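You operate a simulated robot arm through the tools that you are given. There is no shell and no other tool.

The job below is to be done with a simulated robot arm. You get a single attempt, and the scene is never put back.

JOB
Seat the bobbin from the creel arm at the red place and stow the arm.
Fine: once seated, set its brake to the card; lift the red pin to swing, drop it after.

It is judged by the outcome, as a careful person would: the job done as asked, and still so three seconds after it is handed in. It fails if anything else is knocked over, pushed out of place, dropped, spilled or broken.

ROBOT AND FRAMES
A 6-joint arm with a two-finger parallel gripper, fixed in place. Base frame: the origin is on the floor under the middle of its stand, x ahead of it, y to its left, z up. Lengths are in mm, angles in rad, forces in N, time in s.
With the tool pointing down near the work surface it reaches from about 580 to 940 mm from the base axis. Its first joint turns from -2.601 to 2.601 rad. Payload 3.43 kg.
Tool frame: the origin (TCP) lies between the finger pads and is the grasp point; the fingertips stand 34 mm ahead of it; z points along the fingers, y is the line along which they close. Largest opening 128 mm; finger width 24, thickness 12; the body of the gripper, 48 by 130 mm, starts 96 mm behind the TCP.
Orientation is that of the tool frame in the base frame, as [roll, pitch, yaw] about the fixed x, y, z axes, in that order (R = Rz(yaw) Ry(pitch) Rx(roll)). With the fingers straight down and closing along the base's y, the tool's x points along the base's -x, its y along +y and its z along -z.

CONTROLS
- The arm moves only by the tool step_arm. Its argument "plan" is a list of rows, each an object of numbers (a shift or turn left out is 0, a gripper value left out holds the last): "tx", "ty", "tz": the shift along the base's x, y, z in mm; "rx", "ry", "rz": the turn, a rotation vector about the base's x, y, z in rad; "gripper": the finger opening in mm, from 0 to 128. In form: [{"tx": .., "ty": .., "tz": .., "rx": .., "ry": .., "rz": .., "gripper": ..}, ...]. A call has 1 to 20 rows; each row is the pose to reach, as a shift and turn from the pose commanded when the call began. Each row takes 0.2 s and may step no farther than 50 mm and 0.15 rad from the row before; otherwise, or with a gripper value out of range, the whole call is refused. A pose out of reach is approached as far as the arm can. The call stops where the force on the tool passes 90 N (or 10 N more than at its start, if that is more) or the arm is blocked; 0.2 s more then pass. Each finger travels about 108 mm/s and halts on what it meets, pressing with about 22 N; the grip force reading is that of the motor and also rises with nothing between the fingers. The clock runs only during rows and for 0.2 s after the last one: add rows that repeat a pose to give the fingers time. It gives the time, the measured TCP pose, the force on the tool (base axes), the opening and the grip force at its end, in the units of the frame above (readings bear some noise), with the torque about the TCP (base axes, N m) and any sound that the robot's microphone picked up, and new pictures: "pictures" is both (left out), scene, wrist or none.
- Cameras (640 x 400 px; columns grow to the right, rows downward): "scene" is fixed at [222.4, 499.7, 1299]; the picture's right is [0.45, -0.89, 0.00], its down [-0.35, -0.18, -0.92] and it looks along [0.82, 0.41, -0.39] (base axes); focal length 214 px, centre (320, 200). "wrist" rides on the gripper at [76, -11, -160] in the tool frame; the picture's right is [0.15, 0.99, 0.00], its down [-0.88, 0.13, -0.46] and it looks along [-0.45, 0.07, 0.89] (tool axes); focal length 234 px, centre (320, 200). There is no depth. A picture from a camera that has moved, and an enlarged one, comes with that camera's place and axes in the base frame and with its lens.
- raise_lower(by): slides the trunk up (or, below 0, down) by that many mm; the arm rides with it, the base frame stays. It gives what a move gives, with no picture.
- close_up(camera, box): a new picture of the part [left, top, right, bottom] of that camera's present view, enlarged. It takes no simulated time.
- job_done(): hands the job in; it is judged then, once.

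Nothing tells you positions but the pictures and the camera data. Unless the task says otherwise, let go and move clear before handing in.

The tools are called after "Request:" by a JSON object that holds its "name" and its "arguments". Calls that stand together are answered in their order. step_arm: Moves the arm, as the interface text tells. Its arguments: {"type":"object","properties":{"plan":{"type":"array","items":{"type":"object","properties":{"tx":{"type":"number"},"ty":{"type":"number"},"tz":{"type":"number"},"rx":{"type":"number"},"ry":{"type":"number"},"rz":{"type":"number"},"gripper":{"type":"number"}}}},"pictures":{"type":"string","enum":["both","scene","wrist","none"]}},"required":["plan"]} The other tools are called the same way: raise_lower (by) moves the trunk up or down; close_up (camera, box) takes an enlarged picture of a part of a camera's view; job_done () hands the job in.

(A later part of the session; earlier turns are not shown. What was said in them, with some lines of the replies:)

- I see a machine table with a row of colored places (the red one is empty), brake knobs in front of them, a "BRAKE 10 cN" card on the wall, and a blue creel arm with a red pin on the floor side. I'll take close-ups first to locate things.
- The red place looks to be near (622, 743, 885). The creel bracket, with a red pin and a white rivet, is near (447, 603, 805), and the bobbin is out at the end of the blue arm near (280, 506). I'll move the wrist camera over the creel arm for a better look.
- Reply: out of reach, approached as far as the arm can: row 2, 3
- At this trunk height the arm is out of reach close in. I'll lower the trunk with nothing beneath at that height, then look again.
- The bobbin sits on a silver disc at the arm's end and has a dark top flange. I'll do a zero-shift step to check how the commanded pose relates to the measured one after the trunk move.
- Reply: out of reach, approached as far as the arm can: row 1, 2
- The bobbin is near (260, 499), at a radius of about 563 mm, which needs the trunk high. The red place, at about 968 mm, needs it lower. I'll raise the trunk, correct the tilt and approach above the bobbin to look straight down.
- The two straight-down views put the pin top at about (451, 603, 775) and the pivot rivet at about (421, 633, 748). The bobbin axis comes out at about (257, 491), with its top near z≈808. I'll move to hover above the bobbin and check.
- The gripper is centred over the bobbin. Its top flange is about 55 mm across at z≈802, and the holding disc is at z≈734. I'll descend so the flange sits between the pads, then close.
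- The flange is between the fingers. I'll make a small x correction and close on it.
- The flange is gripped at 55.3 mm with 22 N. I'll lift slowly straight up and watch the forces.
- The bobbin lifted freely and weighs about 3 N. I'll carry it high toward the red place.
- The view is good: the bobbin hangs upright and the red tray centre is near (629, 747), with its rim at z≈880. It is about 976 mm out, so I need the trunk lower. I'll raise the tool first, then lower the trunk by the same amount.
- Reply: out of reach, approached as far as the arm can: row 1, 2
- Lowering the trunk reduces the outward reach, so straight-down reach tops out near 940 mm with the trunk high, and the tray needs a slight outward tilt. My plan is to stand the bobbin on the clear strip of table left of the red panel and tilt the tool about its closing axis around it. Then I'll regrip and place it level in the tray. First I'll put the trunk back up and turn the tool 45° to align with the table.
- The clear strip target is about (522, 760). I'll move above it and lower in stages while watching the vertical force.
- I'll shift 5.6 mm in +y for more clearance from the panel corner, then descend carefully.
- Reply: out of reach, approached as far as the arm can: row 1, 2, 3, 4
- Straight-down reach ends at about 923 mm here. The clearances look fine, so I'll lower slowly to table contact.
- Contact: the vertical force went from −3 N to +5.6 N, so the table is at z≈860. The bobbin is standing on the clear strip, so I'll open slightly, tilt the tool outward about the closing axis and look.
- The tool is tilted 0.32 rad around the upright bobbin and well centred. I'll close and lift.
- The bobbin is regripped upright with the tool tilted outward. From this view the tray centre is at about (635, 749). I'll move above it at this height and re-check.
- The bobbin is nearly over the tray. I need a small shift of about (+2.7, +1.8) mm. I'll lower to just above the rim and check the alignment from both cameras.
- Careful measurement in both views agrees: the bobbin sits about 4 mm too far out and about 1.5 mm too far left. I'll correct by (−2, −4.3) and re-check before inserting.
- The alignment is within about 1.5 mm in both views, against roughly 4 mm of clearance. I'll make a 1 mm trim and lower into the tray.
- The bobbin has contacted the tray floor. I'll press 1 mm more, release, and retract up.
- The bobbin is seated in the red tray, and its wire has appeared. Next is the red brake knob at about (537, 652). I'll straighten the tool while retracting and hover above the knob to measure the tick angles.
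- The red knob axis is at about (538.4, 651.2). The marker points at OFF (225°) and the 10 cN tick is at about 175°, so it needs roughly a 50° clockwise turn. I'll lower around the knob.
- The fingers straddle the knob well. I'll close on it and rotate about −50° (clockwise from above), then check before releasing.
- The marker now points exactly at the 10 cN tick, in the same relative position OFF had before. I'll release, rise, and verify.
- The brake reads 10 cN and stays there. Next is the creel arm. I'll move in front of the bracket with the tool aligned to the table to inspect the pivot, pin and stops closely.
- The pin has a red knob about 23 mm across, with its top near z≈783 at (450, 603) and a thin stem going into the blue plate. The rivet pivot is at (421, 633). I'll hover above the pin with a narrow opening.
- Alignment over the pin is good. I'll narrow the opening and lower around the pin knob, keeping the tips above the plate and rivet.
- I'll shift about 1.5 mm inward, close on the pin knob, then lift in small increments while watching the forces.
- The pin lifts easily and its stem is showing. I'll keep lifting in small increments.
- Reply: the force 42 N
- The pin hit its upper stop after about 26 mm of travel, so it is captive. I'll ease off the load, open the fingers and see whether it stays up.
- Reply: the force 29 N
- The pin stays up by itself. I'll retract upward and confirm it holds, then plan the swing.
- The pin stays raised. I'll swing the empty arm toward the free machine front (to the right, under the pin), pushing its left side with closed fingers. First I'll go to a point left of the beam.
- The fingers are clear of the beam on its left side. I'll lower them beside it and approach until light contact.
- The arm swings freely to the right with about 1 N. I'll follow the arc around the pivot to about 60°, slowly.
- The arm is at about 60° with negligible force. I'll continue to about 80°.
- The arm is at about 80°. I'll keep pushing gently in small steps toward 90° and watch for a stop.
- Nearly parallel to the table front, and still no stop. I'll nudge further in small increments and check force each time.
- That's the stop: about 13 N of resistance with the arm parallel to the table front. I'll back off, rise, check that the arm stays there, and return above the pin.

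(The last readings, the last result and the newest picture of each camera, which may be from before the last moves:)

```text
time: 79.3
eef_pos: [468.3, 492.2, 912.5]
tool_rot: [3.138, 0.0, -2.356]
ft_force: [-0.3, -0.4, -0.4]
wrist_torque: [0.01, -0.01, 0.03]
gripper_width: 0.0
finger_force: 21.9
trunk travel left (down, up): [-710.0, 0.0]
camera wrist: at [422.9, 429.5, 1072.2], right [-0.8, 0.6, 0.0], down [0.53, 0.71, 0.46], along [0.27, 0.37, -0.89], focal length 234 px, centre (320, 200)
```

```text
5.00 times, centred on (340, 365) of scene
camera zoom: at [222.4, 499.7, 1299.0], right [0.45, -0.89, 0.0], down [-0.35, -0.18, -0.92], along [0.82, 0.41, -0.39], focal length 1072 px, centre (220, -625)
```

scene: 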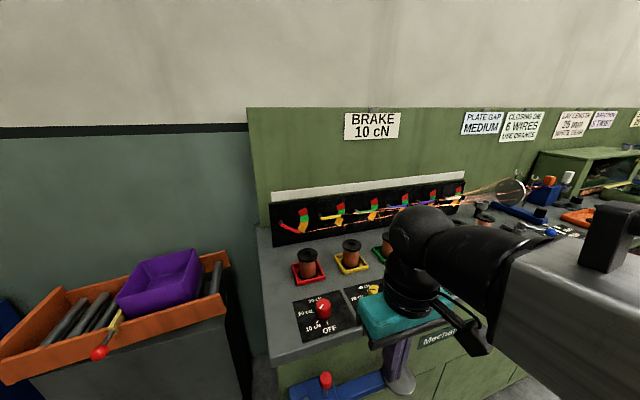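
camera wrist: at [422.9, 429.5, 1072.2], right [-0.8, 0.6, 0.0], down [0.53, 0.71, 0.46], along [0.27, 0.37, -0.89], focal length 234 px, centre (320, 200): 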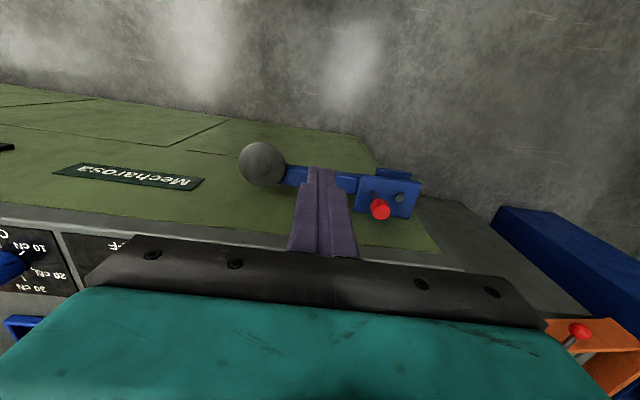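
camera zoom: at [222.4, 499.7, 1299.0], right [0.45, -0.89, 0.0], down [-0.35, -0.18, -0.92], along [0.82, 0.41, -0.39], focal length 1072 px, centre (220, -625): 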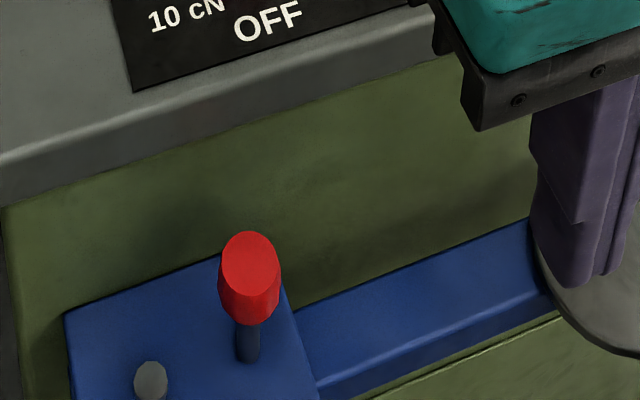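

The arm rests parallel against its stop. Now I'll go back above the raised pin.

Request:
{"name": "step_arm", "arguments": {"plan": [{"tx": -6, "ty": 38, "gripper": 40}, {"tx": -12, "ty": 76, "gripper": 40}, {"tx": -17, "ty": 111.8, "gripper": 40}, {"tx": -17, "ty": 111.8, "tz": -35, "gripper": 40}, {"tx": -17, "ty": 111.8, "tz": -60, "gripper": 40}, {"tx": -17, "ty": 111.8, "tz": -60, "gripper": 40}]}}

Request:
{"name": "close_up", "arguments": {"camera": "wrist", "box": [240, 100, 400, 200]}}

Request:
{"name": "close_up", "arguments": {"camera": "scene", "box": [276, 330, 404, 400]}}

```text
time: 80.7
eef_pos: [451.9, 603.2, 852.4]
tool_rot: [3.141, 0.0, -2.358]
ft_force: [0.5, -0.2, -0.4]
wrist_torque: [0.01, -0.02, -0.01]
gripper_width: 40.0
finger_force: 0.0
trunk travel left (down, up): [-710.0, 0.0]
camera wrist: at [406.5, 542.0, 1012.6], right [-0.8, 0.6, 0.0], down [0.53, 0.71, 0.46], along [0.27, 0.37, -0.89], focal length 234 px, centre (320, 200)
```

scene: 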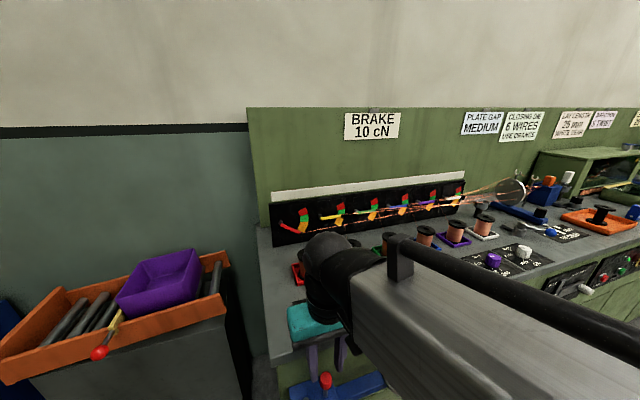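
wrist: 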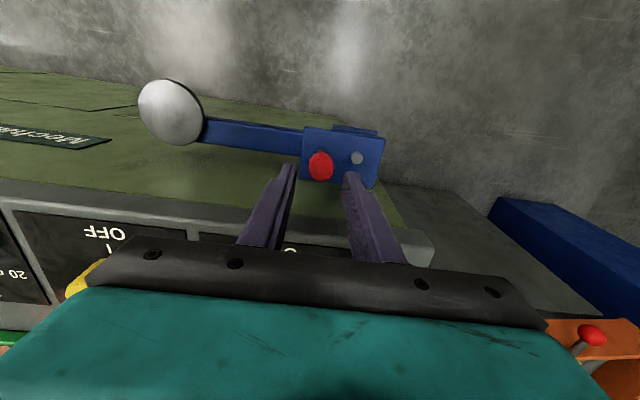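

```text
4.00 times, centred on (320, 150) of wrist
camera zoom: at [406.5, 542.0, 1012.6], right [-0.8, 0.6, 0.0], down [0.53, 0.71, 0.46], along [0.27, 0.37, -0.89], focal length 937 px, centre (320, 400)
```

zoom: 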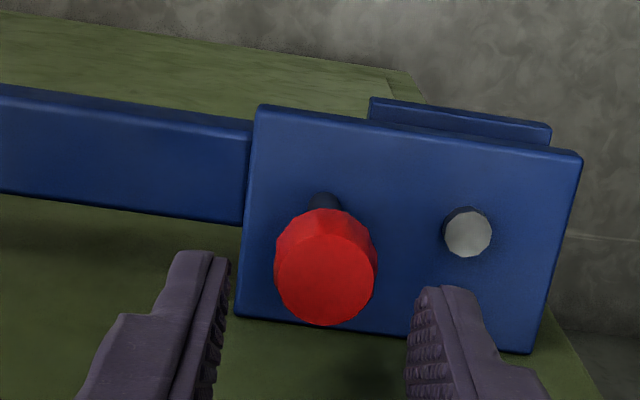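

```text
5.00 times, centred on (340, 365) of scene
camera zoom: at [222.4, 499.7, 1299.0], right [0.45, -0.89, 0.0], down [-0.35, -0.18, -0.92], along [0.82, 0.41, -0.39], focal length 1072 px, centre (220, -625)
```

zoom: 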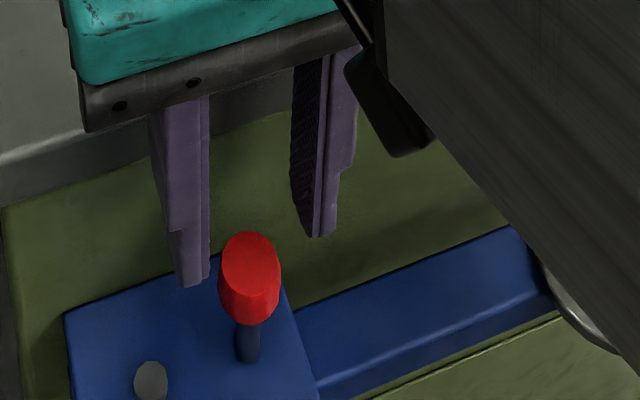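

I'll make a small x correction, lower around the pin knob, grip it, and push it down gently.

Request:
{"name": "step_arm", "arguments": {"plan": [{"tx": -1.8, "ty": -0.2, "tz": -10}, {"tx": -1.8, "ty": -0.2, "tz": -25}, {"tx": -1.8, "ty": -0.2, "tz": -40}, {"tx": -1.8, "ty": -0.2, "tz": -40}], "pictures": "none"}}

Request:
{"name": "close_up", "arguments": {"camera": "wrist", "box": [240, 120, 400, 220]}}

Request:
{"name": "close_up", "arguments": {"camera": "scene", "box": [276, 340, 372, 400]}}

```text
time: 81.7
eef_pos: [449.6, 604.3, 813.3]
tool_rot: [3.14, 0.0, -2.358]
ft_force: [0.4, -0.3, -0.1]
wrist_torque: [0.0, 0.02, -0.01]
gripper_width: 40.0
finger_force: 0.1
trunk travel left (down, up): [-710.0, 0.0]
```

```text
4.00 times, centred on (320, 170) of wrist
camera zoom: at [404.5, 541.7, 972.0], right [-0.8, 0.6, 0.0], down [0.53, 0.71, 0.46], along [0.27, 0.37, -0.89], focal length 937 px, centre (320, 320)
```

zoom: 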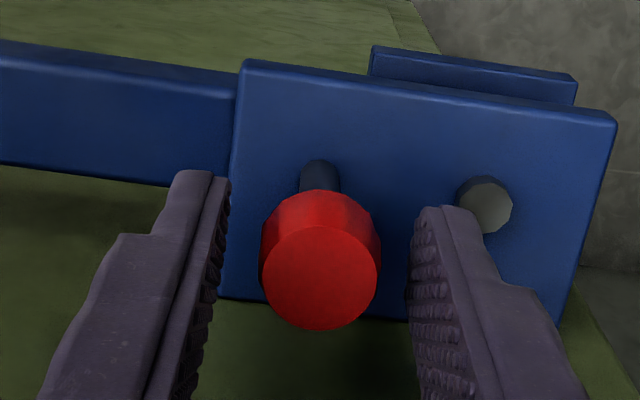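

```text
6.67 times, centred on (324, 370) of scene
camera zoom: at [222.4, 499.7, 1299.0], right [0.45, -0.89, 0.0], down [-0.35, -0.18, -0.92], along [0.82, 0.41, -0.39], focal length 1430 px, centre (293, -933)
```

zoom: 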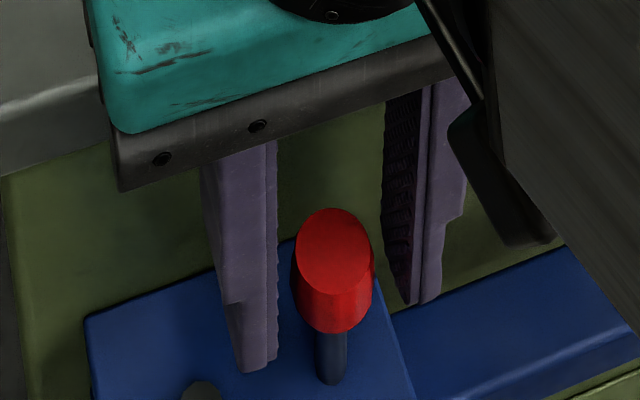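

Request:
{"name": "step_arm", "arguments": {"plan": [{"gripper": 25}, {"gripper": 12}, {"gripper": 12}, {"gripper": 12}], "pictures": "none"}}

Request:
{"name": "step_arm", "arguments": {"plan": [{"tz": -2}, {"tz": -4}, {"tz": -6}, {"tz": -6}], "pictures": "none"}}

Request:
{"name": "close_up", "arguments": {"camera": "scene", "box": [276, 340, 372, 400]}}

```text
time: 82.7
eef_pos: [450.5, 603.9, 813.0]
tool_rot: [3.139, 0.001, -2.358]
ft_force: [0.3, -2.2, -1.3]
wrist_torque: [-0.02, -0.04, -0.01]
gripper_width: 24.5
finger_force: 45.3
trunk travel left (down, up): [-710.0, 0.0]
```

```text
time: 83.7
eef_pos: [450.6, 602.4, 806.0]
tool_rot: [3.14, -0.001, -2.359]
ft_force: [-0.1, -4.5, 0.6]
wrist_torque: [-0.13, 0.0, 0.02]
gripper_width: 24.6
finger_force: 44.7
trunk travel left (down, up): [-710.0, 0.0]
```

```text
6.67 times, centred on (324, 370) of scene
camera zoom: at [222.4, 499.7, 1299.0], right [0.45, -0.89, 0.0], down [-0.35, -0.18, -0.92], along [0.82, 0.41, -0.39], focal length 1430 px, centre (293, -933)
```

zoom: 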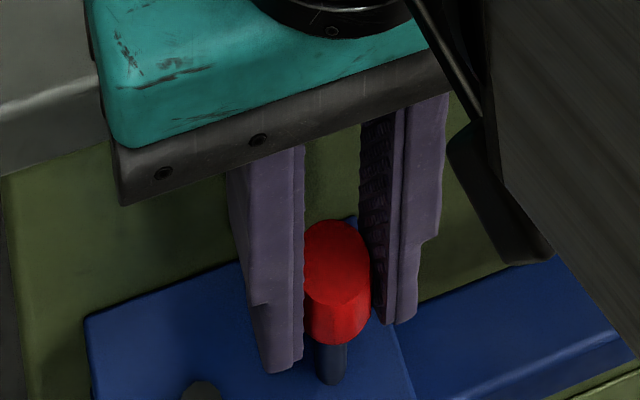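

Request:
{"name": "step_arm", "arguments": {"plan": [{"tz": -2}, {"tz": -4}, {"tz": -6}, {"tz": -6}], "pictures": "none"}}

Request:
{"name": "step_arm", "arguments": {"plan": [{"tz": -2}, {"tz": -4}, {"tz": -4}], "pictures": "none"}}

Request:
{"name": "close_up", "arguments": {"camera": "scene", "box": [276, 340, 372, 400]}}

```text
time: 84.7
eef_pos: [451.6, 604.2, 800.6]
tool_rot: [3.139, 0.0, -2.358]
ft_force: [-0.4, -5.1, 0.0]
wrist_torque: [-0.12, -0.06, 0.0]
gripper_width: 24.5
finger_force: 45.2
trunk travel left (down, up): [-710.0, 0.0]
```

```text
time: 85.5
eef_pos: [451.4, 602.9, 796.6]
tool_rot: [3.14, 0.0, -2.358]
ft_force: [0.4, -7.0, -0.7]
wrist_torque: [-0.07, -0.09, -0.03]
gripper_width: 24.4
finger_force: 45.1
trunk travel left (down, up): [-710.0, 0.0]
```

```text
6.67 times, centred on (324, 370) of scene
camera zoom: at [222.4, 499.7, 1299.0], right [0.45, -0.89, 0.0], down [-0.35, -0.18, -0.92], along [0.82, 0.41, -0.39], focal length 1430 px, centre (293, -933)
```

zoom: 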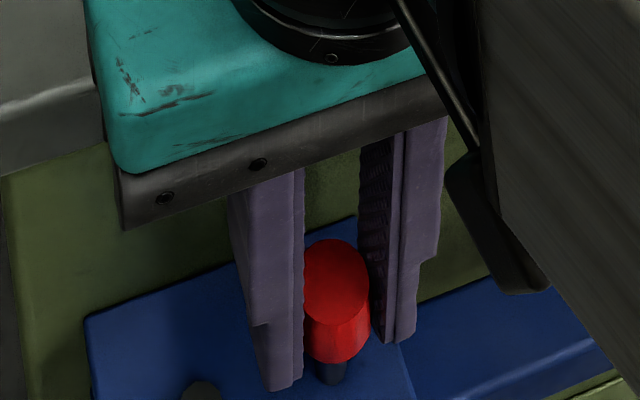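

Request:
{"name": "step_arm", "arguments": {"plan": [{"tz": -1.5}, {"tz": -3}, {"tz": -3}], "pictures": "none"}}

Request:
{"name": "step_arm", "arguments": {"plan": [{"tz": -1}, {"tz": -2}, {"tz": -3}, {"tz": -3}], "pictures": "none"}}

Request:
{"name": "close_up", "arguments": {"camera": "scene", "box": [276, 340, 372, 400]}}

```text
time: 86.3
eef_pos: [451.1, 604.2, 793.9]
tool_rot: [3.14, 0.001, -2.359]
ft_force: [-2.9, -6.5, -1.6]
wrist_torque: [-0.16, -0.01, -0.02]
gripper_width: 24.5
finger_force: 44.8
trunk travel left (down, up): [-710.0, 0.0]
```

```text
time: 87.3
eef_pos: [451.7, 603.8, 790.0]
tool_rot: [3.139, 0.0, -2.357]
ft_force: [-3.1, -3.5, 0.0]
wrist_torque: [-0.1, 0.02, -0.04]
gripper_width: 24.3
finger_force: 44.5
trunk travel left (down, up): [-710.0, 0.0]
```

```text
6.67 times, centred on (324, 370) of scene
camera zoom: at [222.4, 499.7, 1299.0], right [0.45, -0.89, 0.0], down [-0.35, -0.18, -0.92], along [0.82, 0.41, -0.39], focal length 1430 px, centre (293, -933)
```

zoom: 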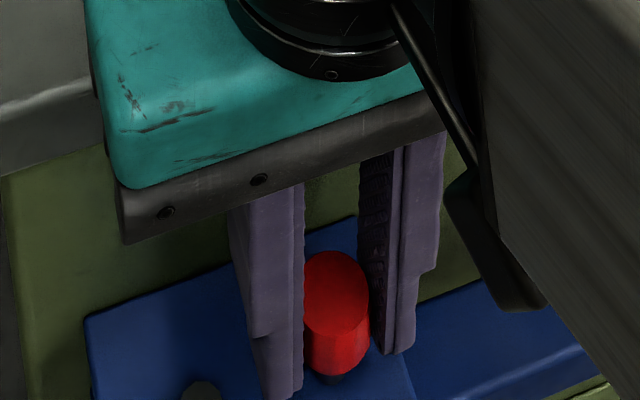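

The pin is at its original seated height. I'll feel for the bottom with another small step, then release.

Request:
{"name": "step_arm", "arguments": {"plan": [{"tz": -1}, {"tz": -1.5}, {"tz": -1.5}], "pictures": "none"}}

```text
time: 88.1
eef_pos: [449.6, 604.0, 789.2]
tool_rot: [3.14, 0.002, -2.357]
ft_force: [-2.1, -0.3, 8.0]
wrist_torque: [-0.24, 0.15, 0.03]
gripper_width: 24.6
finger_force: 45.0
trunk travel left (down, up): [-710.0, 0.0]
```

The pin is bottomed (+8 N). I'll release and retract.

Request:
{"name": "step_arm", "arguments": {"plan": [{"gripper": 30}, {"gripper": 40}, {"gripper": 40}, {"tz": 30, "gripper": 40}, {"tz": 75, "gripper": 40}, {"tz": 120, "gripper": 40}, {"tz": 120, "gripper": 40}]}}

Request:
{"name": "close_up", "arguments": {"camera": "scene", "box": [276, 330, 404, 400]}}

Request:
{"name": "close_up", "arguments": {"camera": "wrist", "box": [200, 80, 440, 230]}}

```text
time: 89.7
eef_pos: [451.6, 603.0, 908.4]
tool_rot: [3.14, 0.0, -2.359]
ft_force: [-0.4, 0.7, -0.2]
wrist_torque: [0.0, -0.03, -0.01]
gripper_width: 39.9
finger_force: 0.1
trunk travel left (down, up): [-710.0, 0.0]
camera wrist: at [405.1, 540.9, 1068.5], right [-0.8, 0.6, 0.0], down [0.53, 0.71, 0.46], along [0.27, 0.37, -0.89], focal length 234 px, centre (320, 200)
```

scene: 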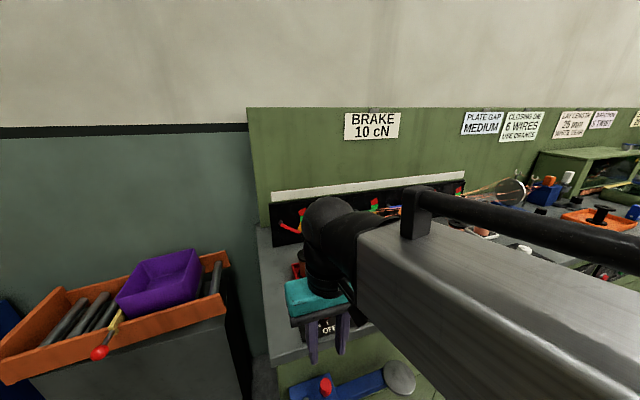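
wrist: 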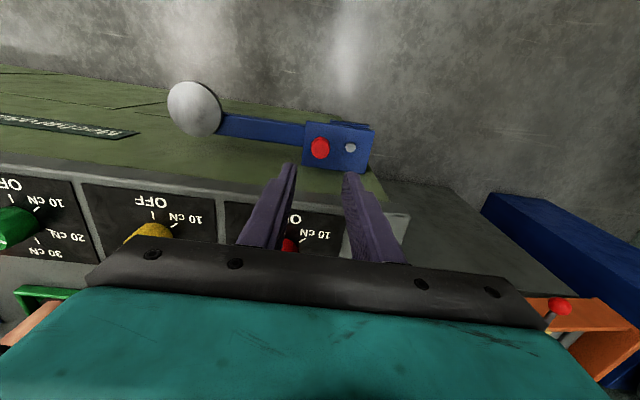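

```text
5.00 times, centred on (340, 365) of scene
camera zoom: at [222.4, 499.7, 1299.0], right [0.45, -0.89, 0.0], down [-0.35, -0.18, -0.92], along [0.82, 0.41, -0.39], focal length 1072 px, centre (220, -625)
```

zoom: 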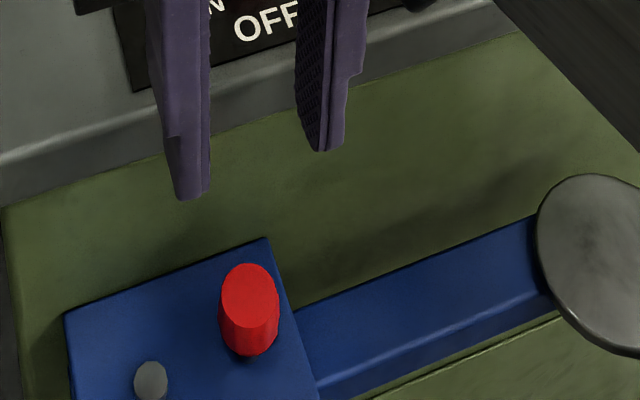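

```text
2.67 times, centred on (320, 155) of wrist
camera zoom: at [405.1, 540.9, 1068.5], right [-0.8, 0.6, 0.0], down [0.53, 0.71, 0.46], along [0.27, 0.37, -0.89], focal length 624 px, centre (320, 320)
```

zoom: 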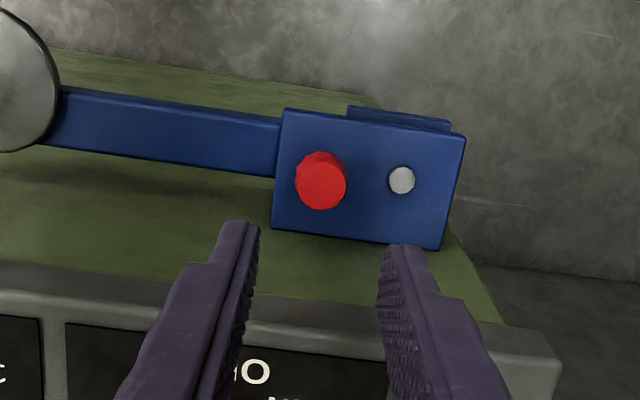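

The pin is fully down at exactly its original seated position, with the arm parallel to the machine front. I'll retract high and take a full final check of the bobbin, knob, pin and surroundings.

Request:
{"name": "step_arm", "arguments": {"plan": [{"tz": 45}, {"tz": 90}, {"tz": 135}, {"tz": 180}, {"tz": 225}, {"tz": 270}, {"tz": 315}, {"tz": 350}]}}

Request:
{"name": "close_up", "arguments": {"camera": "scene", "box": [250, 220, 410, 320]}}

Request:
{"name": "close_up", "arguments": {"camera": "scene", "box": [260, 300, 420, 400]}}

Request:
{"name": "close_up", "arguments": {"camera": "wrist", "box": [200, 60, 440, 260]}}

```text
time: 91.3
eef_pos: [455.8, 608.6, 1212.2]
tool_rot: [3.133, 0.027, -2.356]
ft_force: [8.1, 12.3, -22.2]
wrist_torque: [-0.4, 0.4, 0.06]
gripper_width: 39.8
finger_force: 0.1
trunk travel left (down, up): [-710.0, 0.0]
stopped in row 7: the force on the tool passed its limit at 133 N (the readings are from after the stop); the commanded pose is now the measured one
camera wrist: at [406.2, 544.0, 1369.7], right [-0.8, 0.6, 0.0], down [0.52, 0.7, 0.48], along [0.28, 0.39, -0.88], focal length 234 px, centre (320, 200)
```

scene: 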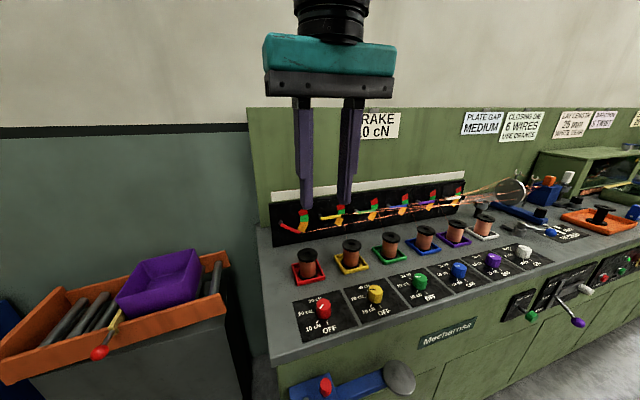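
wrist: 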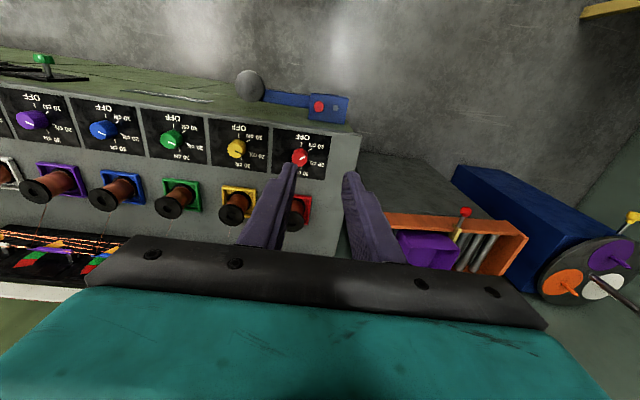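

```text
4.00 times, centred on (330, 270) of scene
camera zoom: at [222.4, 499.7, 1299.0], right [0.45, -0.89, 0.0], down [-0.35, -0.18, -0.92], along [0.82, 0.41, -0.39], focal length 858 px, centre (280, -80)
```

zoom: 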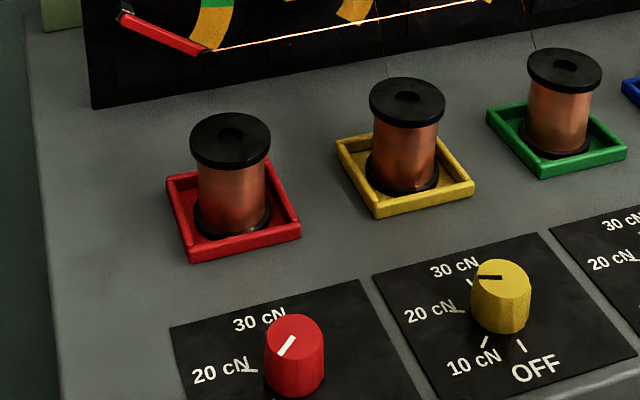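

```text
4.00 times, centred on (340, 350) of scene
camera zoom: at [222.4, 499.7, 1299.0], right [0.45, -0.89, 0.0], down [-0.35, -0.18, -0.92], along [0.82, 0.41, -0.39], focal length 858 px, centre (240, -400)
```

zoom: 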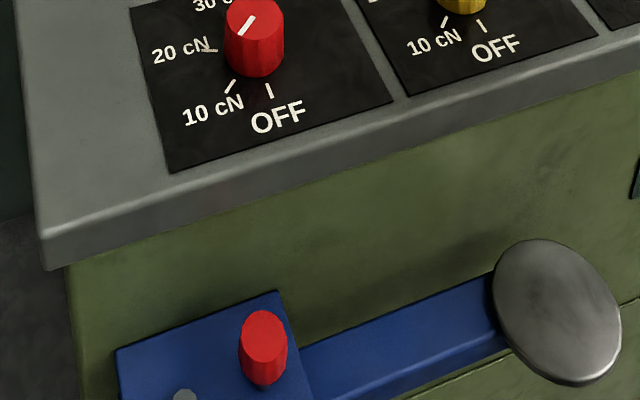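

```text
2.00 times, centred on (320, 160) of wrist
camera zoom: at [406.2, 544.0, 1369.7], right [-0.8, 0.6, 0.0], down [0.52, 0.7, 0.48], along [0.28, 0.39, -0.88], focal length 468 px, centre (320, 280)
```

zoom: 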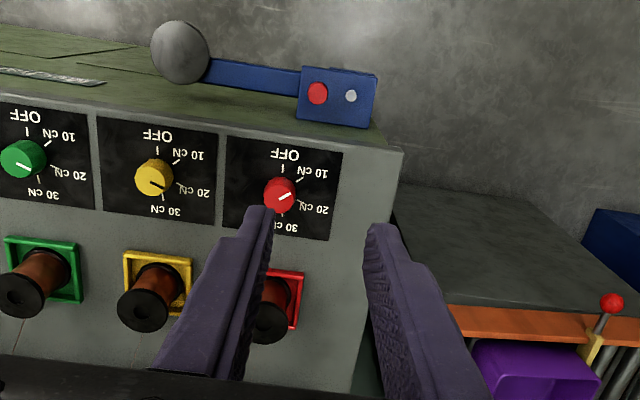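

The retraction tripped a force limit high up. It was most likely the wrist camera meeting the robot's own folded arm, since nothing in the scene is near. Everything on the bench looks right. I'll back down a bit to relieve it.

Request:
{"name": "step_arm", "arguments": {"plan": [{"tz": -15}, {"tz": -40}, {"tz": -80}, {"tz": -110}, {"tz": -110}]}}

Request:
{"name": "close_up", "arguments": {"camera": "scene", "box": [260, 230, 420, 330]}}

Request:
{"name": "close_up", "arguments": {"camera": "wrist", "box": [220, 90, 380, 190]}}

```text
time: 92.5
eef_pos: [454.0, 607.2, 1102.0]
tool_rot: [3.133, 0.023, -2.356]
ft_force: [-0.7, -0.4, -0.1]
wrist_torque: [-0.03, 0.01, -0.03]
gripper_width: 40.0
finger_force: 0.1
trunk travel left (down, up): [-710.0, 0.0]
camera wrist: at [405.8, 542.2, 1261.0], right [-0.8, 0.6, 0.0], down [0.52, 0.7, 0.48], along [0.28, 0.39, -0.88], focal length 234 px, centre (320, 200)
```

scene: 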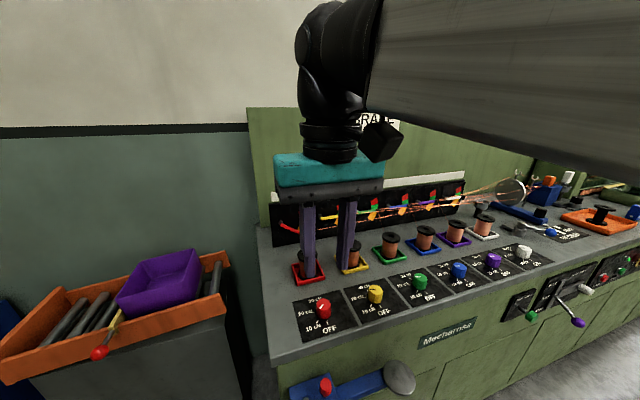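
wrist: 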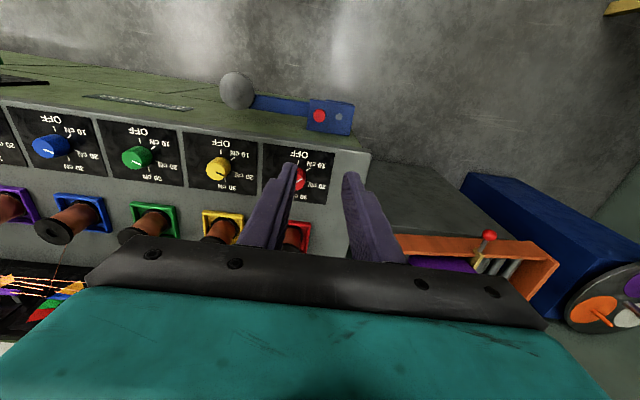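

```text
4.00 times, centred on (340, 280) of scene
camera zoom: at [222.4, 499.7, 1299.0], right [0.45, -0.89, 0.0], down [-0.35, -0.18, -0.92], along [0.82, 0.41, -0.39], focal length 858 px, centre (240, -120)
```

zoom: 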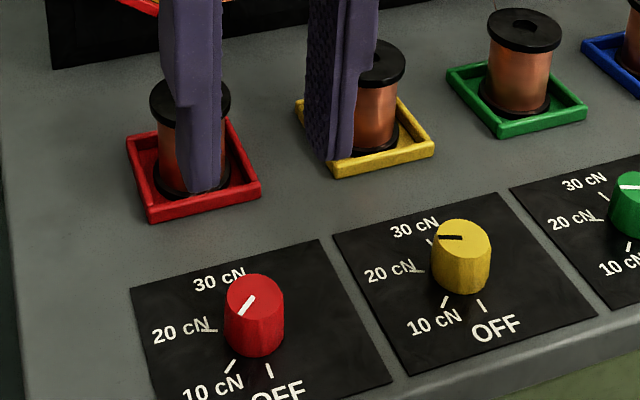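

```text
4.00 times, centred on (300, 140) of wrist
camera zoom: at [405.8, 542.2, 1261.0], right [-0.8, 0.6, 0.0], down [0.52, 0.7, 0.48], along [0.28, 0.39, -0.88], focal length 937 px, centre (400, 440)
```

zoom: 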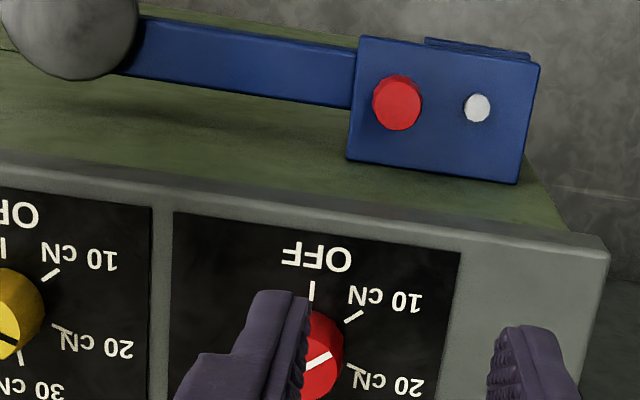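

Final check:
- **Bobbin:** it sits flat in the red tray with its wire running.
- **Brake:** the red knob points at 10 cN, as on the card.
- **Creel arm:** it is swung in along the machine front, against its stop.
- **Pin:** it is fully down.
- **Surroundings:** everything else looks undisturbed, and the gripper is clear.

I'm handing in the job.

Request:
{"name": "job_done", "arguments": {}}

```text
The job is handed in.
```

The job is handed in. In the last pictures, each part looked as asked:

- **Bobbin:** it sits flat in the red tray, inside the rim. To reach the tray I had to set it down briefly on the clear strip of table beside it and take a new grip.
- **Brake:** the red knob's marker points at the 10 cN tick, matching the card, and it held after I let go.
- **Creel arm:** I lifted the red pin and swung the empty arm to the right along the machine front until it met its stop. I then pushed the pin back down to its original depth. I did not tug on the arm afterwards to prove the lock, but the pin went all the way down without catching.
- **Force trip:** while I was pulling the arm away at the end, the force limit tripped at 133 N, high above the bench. It was probably the wrist camera touching the robot's own folded arm. I backed off, and nothing on the bench had moved.
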